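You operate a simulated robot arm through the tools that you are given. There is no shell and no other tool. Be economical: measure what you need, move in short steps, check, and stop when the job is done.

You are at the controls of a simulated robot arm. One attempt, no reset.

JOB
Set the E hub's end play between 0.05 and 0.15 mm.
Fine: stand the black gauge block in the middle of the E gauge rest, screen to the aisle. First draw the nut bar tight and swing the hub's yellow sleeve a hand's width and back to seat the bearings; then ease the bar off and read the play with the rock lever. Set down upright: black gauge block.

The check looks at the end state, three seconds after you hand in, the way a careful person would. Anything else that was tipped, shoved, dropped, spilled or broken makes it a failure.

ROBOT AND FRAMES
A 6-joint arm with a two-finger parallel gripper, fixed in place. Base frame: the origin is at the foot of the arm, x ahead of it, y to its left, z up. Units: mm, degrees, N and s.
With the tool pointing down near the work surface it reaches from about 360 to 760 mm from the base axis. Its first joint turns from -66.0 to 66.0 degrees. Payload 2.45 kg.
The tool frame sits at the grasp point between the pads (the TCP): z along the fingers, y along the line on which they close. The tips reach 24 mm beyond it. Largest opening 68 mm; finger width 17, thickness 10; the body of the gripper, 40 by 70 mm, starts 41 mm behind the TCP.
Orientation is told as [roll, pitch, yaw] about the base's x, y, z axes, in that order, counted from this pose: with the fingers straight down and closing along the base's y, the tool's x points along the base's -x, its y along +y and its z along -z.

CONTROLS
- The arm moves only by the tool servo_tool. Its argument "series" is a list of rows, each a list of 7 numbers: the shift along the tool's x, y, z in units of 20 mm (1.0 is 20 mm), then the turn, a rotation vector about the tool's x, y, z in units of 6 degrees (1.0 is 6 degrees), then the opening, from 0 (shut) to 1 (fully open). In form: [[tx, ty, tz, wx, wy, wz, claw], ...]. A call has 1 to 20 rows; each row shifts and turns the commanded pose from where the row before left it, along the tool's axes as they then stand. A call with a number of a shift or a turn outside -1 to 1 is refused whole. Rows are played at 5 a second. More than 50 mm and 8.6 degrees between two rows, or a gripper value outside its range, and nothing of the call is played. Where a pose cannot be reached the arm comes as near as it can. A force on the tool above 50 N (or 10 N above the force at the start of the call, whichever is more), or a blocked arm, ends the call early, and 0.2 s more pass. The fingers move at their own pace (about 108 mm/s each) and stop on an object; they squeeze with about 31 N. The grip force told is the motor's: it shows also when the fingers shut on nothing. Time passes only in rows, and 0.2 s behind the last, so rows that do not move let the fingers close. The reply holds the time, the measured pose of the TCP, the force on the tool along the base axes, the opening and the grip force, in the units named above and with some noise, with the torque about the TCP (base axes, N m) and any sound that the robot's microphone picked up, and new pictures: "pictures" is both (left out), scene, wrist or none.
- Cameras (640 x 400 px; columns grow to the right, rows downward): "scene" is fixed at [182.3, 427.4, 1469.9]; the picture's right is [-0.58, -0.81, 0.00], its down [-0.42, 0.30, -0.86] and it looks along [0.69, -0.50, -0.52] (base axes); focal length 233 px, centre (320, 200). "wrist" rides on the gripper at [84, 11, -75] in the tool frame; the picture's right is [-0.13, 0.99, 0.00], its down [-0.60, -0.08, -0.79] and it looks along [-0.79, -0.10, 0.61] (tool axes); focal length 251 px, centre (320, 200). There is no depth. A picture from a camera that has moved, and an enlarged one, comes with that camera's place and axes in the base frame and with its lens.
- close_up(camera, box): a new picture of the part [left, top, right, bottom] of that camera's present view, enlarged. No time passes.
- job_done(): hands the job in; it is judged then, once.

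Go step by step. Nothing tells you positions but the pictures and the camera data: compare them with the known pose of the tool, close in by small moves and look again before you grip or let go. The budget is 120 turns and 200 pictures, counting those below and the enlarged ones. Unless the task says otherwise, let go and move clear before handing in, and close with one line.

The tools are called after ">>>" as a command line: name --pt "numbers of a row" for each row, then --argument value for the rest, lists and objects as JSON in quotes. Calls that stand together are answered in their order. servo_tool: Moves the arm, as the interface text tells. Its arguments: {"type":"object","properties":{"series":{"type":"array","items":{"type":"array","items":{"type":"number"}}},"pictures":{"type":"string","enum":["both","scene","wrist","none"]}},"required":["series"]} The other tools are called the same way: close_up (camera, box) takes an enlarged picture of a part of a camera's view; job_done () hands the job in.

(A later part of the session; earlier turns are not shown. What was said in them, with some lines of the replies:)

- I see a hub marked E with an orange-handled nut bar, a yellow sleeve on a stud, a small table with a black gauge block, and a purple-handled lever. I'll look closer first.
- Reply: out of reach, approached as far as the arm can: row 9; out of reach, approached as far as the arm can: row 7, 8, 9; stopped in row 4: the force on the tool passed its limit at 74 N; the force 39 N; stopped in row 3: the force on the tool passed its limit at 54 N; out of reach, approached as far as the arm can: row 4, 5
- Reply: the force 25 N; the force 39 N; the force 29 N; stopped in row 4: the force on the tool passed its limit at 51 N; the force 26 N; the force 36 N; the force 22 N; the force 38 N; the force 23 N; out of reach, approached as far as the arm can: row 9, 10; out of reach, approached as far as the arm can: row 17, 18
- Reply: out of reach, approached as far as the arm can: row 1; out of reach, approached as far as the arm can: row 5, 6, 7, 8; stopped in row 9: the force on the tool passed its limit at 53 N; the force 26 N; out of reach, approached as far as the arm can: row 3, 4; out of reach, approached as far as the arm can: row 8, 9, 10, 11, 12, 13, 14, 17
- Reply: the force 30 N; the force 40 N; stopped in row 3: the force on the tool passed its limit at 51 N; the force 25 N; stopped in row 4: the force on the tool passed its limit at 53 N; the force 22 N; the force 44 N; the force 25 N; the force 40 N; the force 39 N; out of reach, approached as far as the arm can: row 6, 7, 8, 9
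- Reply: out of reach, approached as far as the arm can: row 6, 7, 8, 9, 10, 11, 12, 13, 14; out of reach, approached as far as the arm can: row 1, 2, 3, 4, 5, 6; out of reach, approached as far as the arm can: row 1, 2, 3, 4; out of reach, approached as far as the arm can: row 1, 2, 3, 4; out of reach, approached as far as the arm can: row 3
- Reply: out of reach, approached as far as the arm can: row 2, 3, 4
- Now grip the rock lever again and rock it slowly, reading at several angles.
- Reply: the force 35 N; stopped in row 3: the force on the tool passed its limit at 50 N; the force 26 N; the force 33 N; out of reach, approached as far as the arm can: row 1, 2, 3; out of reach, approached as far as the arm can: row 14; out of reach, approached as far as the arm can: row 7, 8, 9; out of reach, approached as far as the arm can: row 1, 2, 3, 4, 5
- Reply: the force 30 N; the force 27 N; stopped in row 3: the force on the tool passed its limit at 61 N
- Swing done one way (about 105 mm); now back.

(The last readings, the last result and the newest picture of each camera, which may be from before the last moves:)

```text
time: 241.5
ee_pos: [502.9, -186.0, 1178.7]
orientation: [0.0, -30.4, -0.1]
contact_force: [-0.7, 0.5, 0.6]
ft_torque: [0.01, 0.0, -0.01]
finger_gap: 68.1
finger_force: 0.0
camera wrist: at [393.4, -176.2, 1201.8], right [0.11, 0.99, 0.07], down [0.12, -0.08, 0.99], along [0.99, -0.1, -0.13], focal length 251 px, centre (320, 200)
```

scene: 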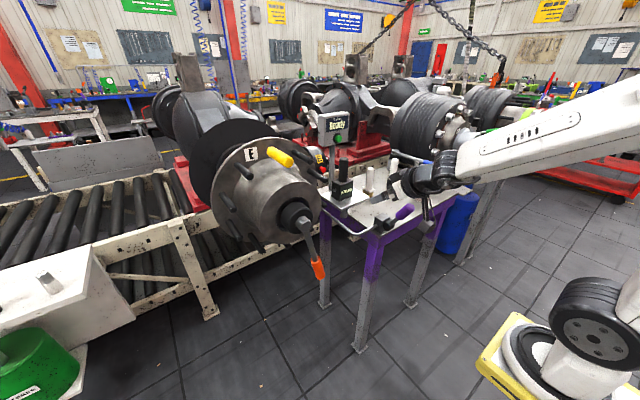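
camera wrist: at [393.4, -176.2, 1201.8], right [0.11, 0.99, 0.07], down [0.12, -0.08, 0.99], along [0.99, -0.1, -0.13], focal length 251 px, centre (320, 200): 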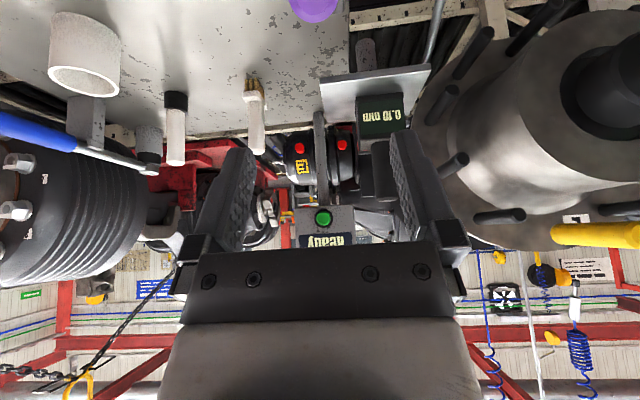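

>>> servo_tool --pt "0.4 0 0.733 0 0 0 1" --pt "0.4 0 0.733 0 0 0 1" --pt "0.4 0 0.733 0 0 0 1" --pt "0.4 0 0.733 0 0 0 1" --pt "0.01 0 0.82 0 0 0 1" --pt "0.01 0 0.82 0 0 0 1" --pt "0.01 0 0.82 0 0 0 1" --pt "0.01 0 0.82 0 0 0 1" --pt "0.01 0 0.82 0 0 0 1" --pt "0 0 0 0 0 0 0.3" --pt "0 0 0 0 0 0 0.3" --pt "0 0 0 0 0 0 0.3" --pt "-0.15 0 0 0 0.2 0 0.3" --pt "-0.15 0 0 0 0.2 0 0.3" --pt "0 0 0 0 0 0 0.3" --pictures "none"

>>> servo_tool --pt "0.2 0 0.02 0 -0.3 0 0.3" --pt "0.2 0 0 0 -0.3 0 0.3" --pt "0.2 0 0 0 -0.3 0 0.3" --pt "0.2 0 -0.02 0 -0.3 0 0.3" --pt "0.2 0 -0.02 0 -0.3 0 0.3" --pt "0.2 0 -0.02 0 -0.3 0 0.3" --pt "0.2 0 -0.01 0 -0.3 0 0.3" --pt "0.2 0 0 0 -0.3 0 0.3" --pt "0.2 0 0 0 -0.3 0 0.3" --pt "0.2 0 0 0 -0.3 0 0.3" --pt "0 0 0 0 0 0 0.3" --pictures "none"

>>> close_up --camera "scene" --box '[320, 160, 420, 240]'

```text
time: 244.7
ee_pos: [548.2, -184.9, 1040.6]
orientation: [0.2, -27.6, -0.4]
contact_force: [-37.0, -11.9, -10.8]
ft_torque: [-0.75, -0.34, -0.12]
finger_gap: 31.3
finger_force: 44.6
```

```text
time: 247.1
ee_pos: [518.7, -185.4, 1020.1]
orientation: [-0.2, -46.3, -0.2]
contact_force: [-1.1, -2.8, 21.0]
ft_torque: [0.74, -1.34, 0.46]
finger_gap: 31.2
finger_force: 44.7
```

```text
5.00 times, centred on (370, 200) of scene
camera zoom: at [181.8, 427.4, 1470.0], right [-0.58, -0.81, 0.0], down [-0.42, 0.3, -0.86], along [0.69, -0.5, -0.52], focal length 1164 px, centre (70, 200)
```

zoom: 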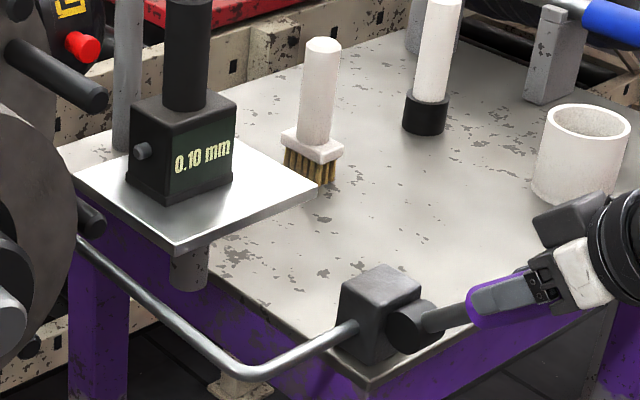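

>>> servo_tool --pt "0.2 0 0 0 -0.3 0 0.3" --pt "0.15 0 0 0 -0.2 0 0.3" --pt "0 0 0 0 0 0 0.3" --pt "-0.15 0 0 0 0.2 0 0.3" --pt "-0.215 0 0 0 0.33 0 0.3" --pt "-0.215 0 0 0 0.33 0 0.3" --pt "-0.215 0 0 0 0.33 0 0.3" --pt "-0.215 0 0.02 0 0.33 0 0.3" --pt "-0.215 0 0.02 0 0.33 0 0.3" --pt "-0.215 0 0.02 0 0.33 0 0.3" --pt "-0.215 0 0.02 0 0.33 0 0.3" --pt "-0.215 0 0.02 0 0.33 0 0.3" --pt "-0.215 0 0.02 0 0.33 0 0.3" --pt "-0.15 0 0 0 0.2 0 0.3" --pt "0 0 0 0 0 0 0.3" --pictures "none"

>>> close_up --camera "scene" --box '[320, 160, 420, 240]'

```text
time: 250.3
ee_pos: [548.1, -185.8, 1040.1]
orientation: [0.0, -28.6, -0.2]
contact_force: [-38.0, 3.6, 7.4]
ft_torque: [-0.83, -0.61, -0.07]
finger_gap: 31.3
finger_force: 44.4
```

```text
5.00 times, centred on (370, 200) of scene
camera zoom: at [180.9, 427.6, 1470.0], right [-0.58, -0.81, 0.0], down [-0.42, 0.3, -0.86], along [0.69, -0.5, -0.52], focal length 1164 px, centre (70, 200)
```

zoom: 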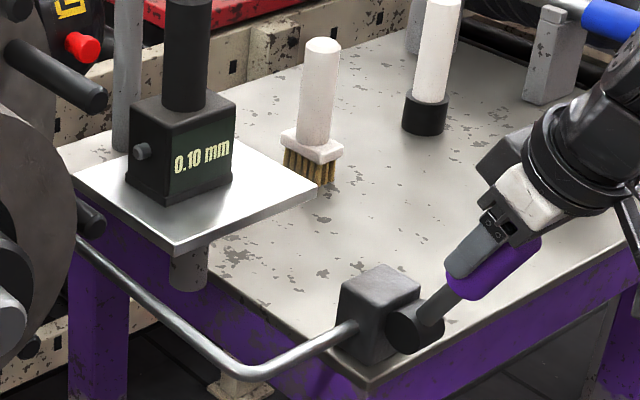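

>>> servo_tool --pt "0.1 0 0 0 0 0 0.3" --pt "0 0 0 0 0 0 1" --pt "0 0 0 0 0 0 1" --pt "0 0 -0.7 0 0 0 1" --pt "0 0 -1 0 0 0 1" --pt "0 0 -1 0 0 0 1" --pt "0 0 -1 0 0 0 1" --pt "0 0 -1 0 0 0 1" --pt "0 0 -1 0 0 0 1" --pt "0 0 -1 0 0 0 1" --pt "0 0 0 0 0 0 1" --pictures "scene"

>>> close_up --camera "scene" --box '[240, 110, 420, 300]'

>>> close_up --camera "scene" --box '[320, 160, 420, 240]'

```text
time: 252.7
ee_pos: [485.1, -183.8, 1158.2]
orientation: [0.0, -28.8, 0.0]
contact_force: [0.2, 0.1, 1.0]
ft_torque: [-0.04, -0.02, -0.01]
finger_gap: 67.8
finger_force: 0.1
```

scene: 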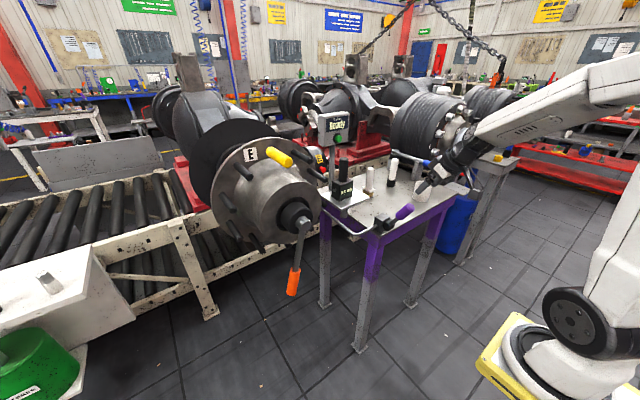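

```text
2.11 times, centred on (330, 205) of scene
camera zoom: at [182.3, 427.4, 1469.9], right [-0.58, -0.81, 0.0], down [-0.42, 0.3, -0.86], along [0.69, -0.5, -0.52], focal length 490 px, centre (299, 190)
```

zoom: 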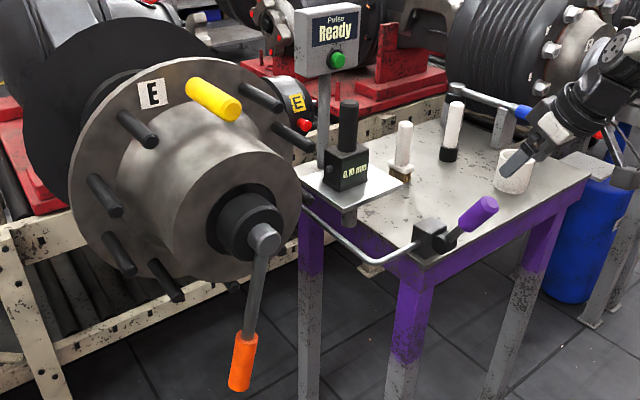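

```text
5.00 times, centred on (370, 200) of scene
camera zoom: at [182.3, 427.4, 1469.9], right [-0.58, -0.81, 0.0], down [-0.42, 0.3, -0.86], along [0.69, -0.5, -0.52], focal length 1164 px, centre (70, 200)
```

zoom: 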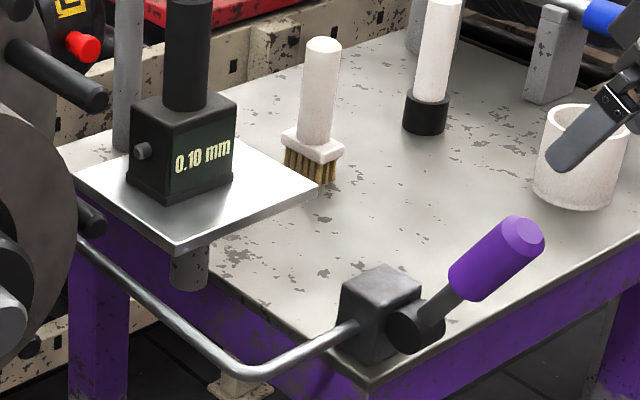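

The gauge stands upright in the middle of the rest with its screen to the aisle. After the tight-and-swing seating and easing the bar off, it reads 0.10 mm, and the tool is clear, so I am handing in.

>>> job_done

```text
The job is handed in.
```

The E hub's end play is set: the gauge reads 0.10 mm on the rock lever, inside the 0.05–0.15 mm band, with the black gauge block upright in the middle of its rest.
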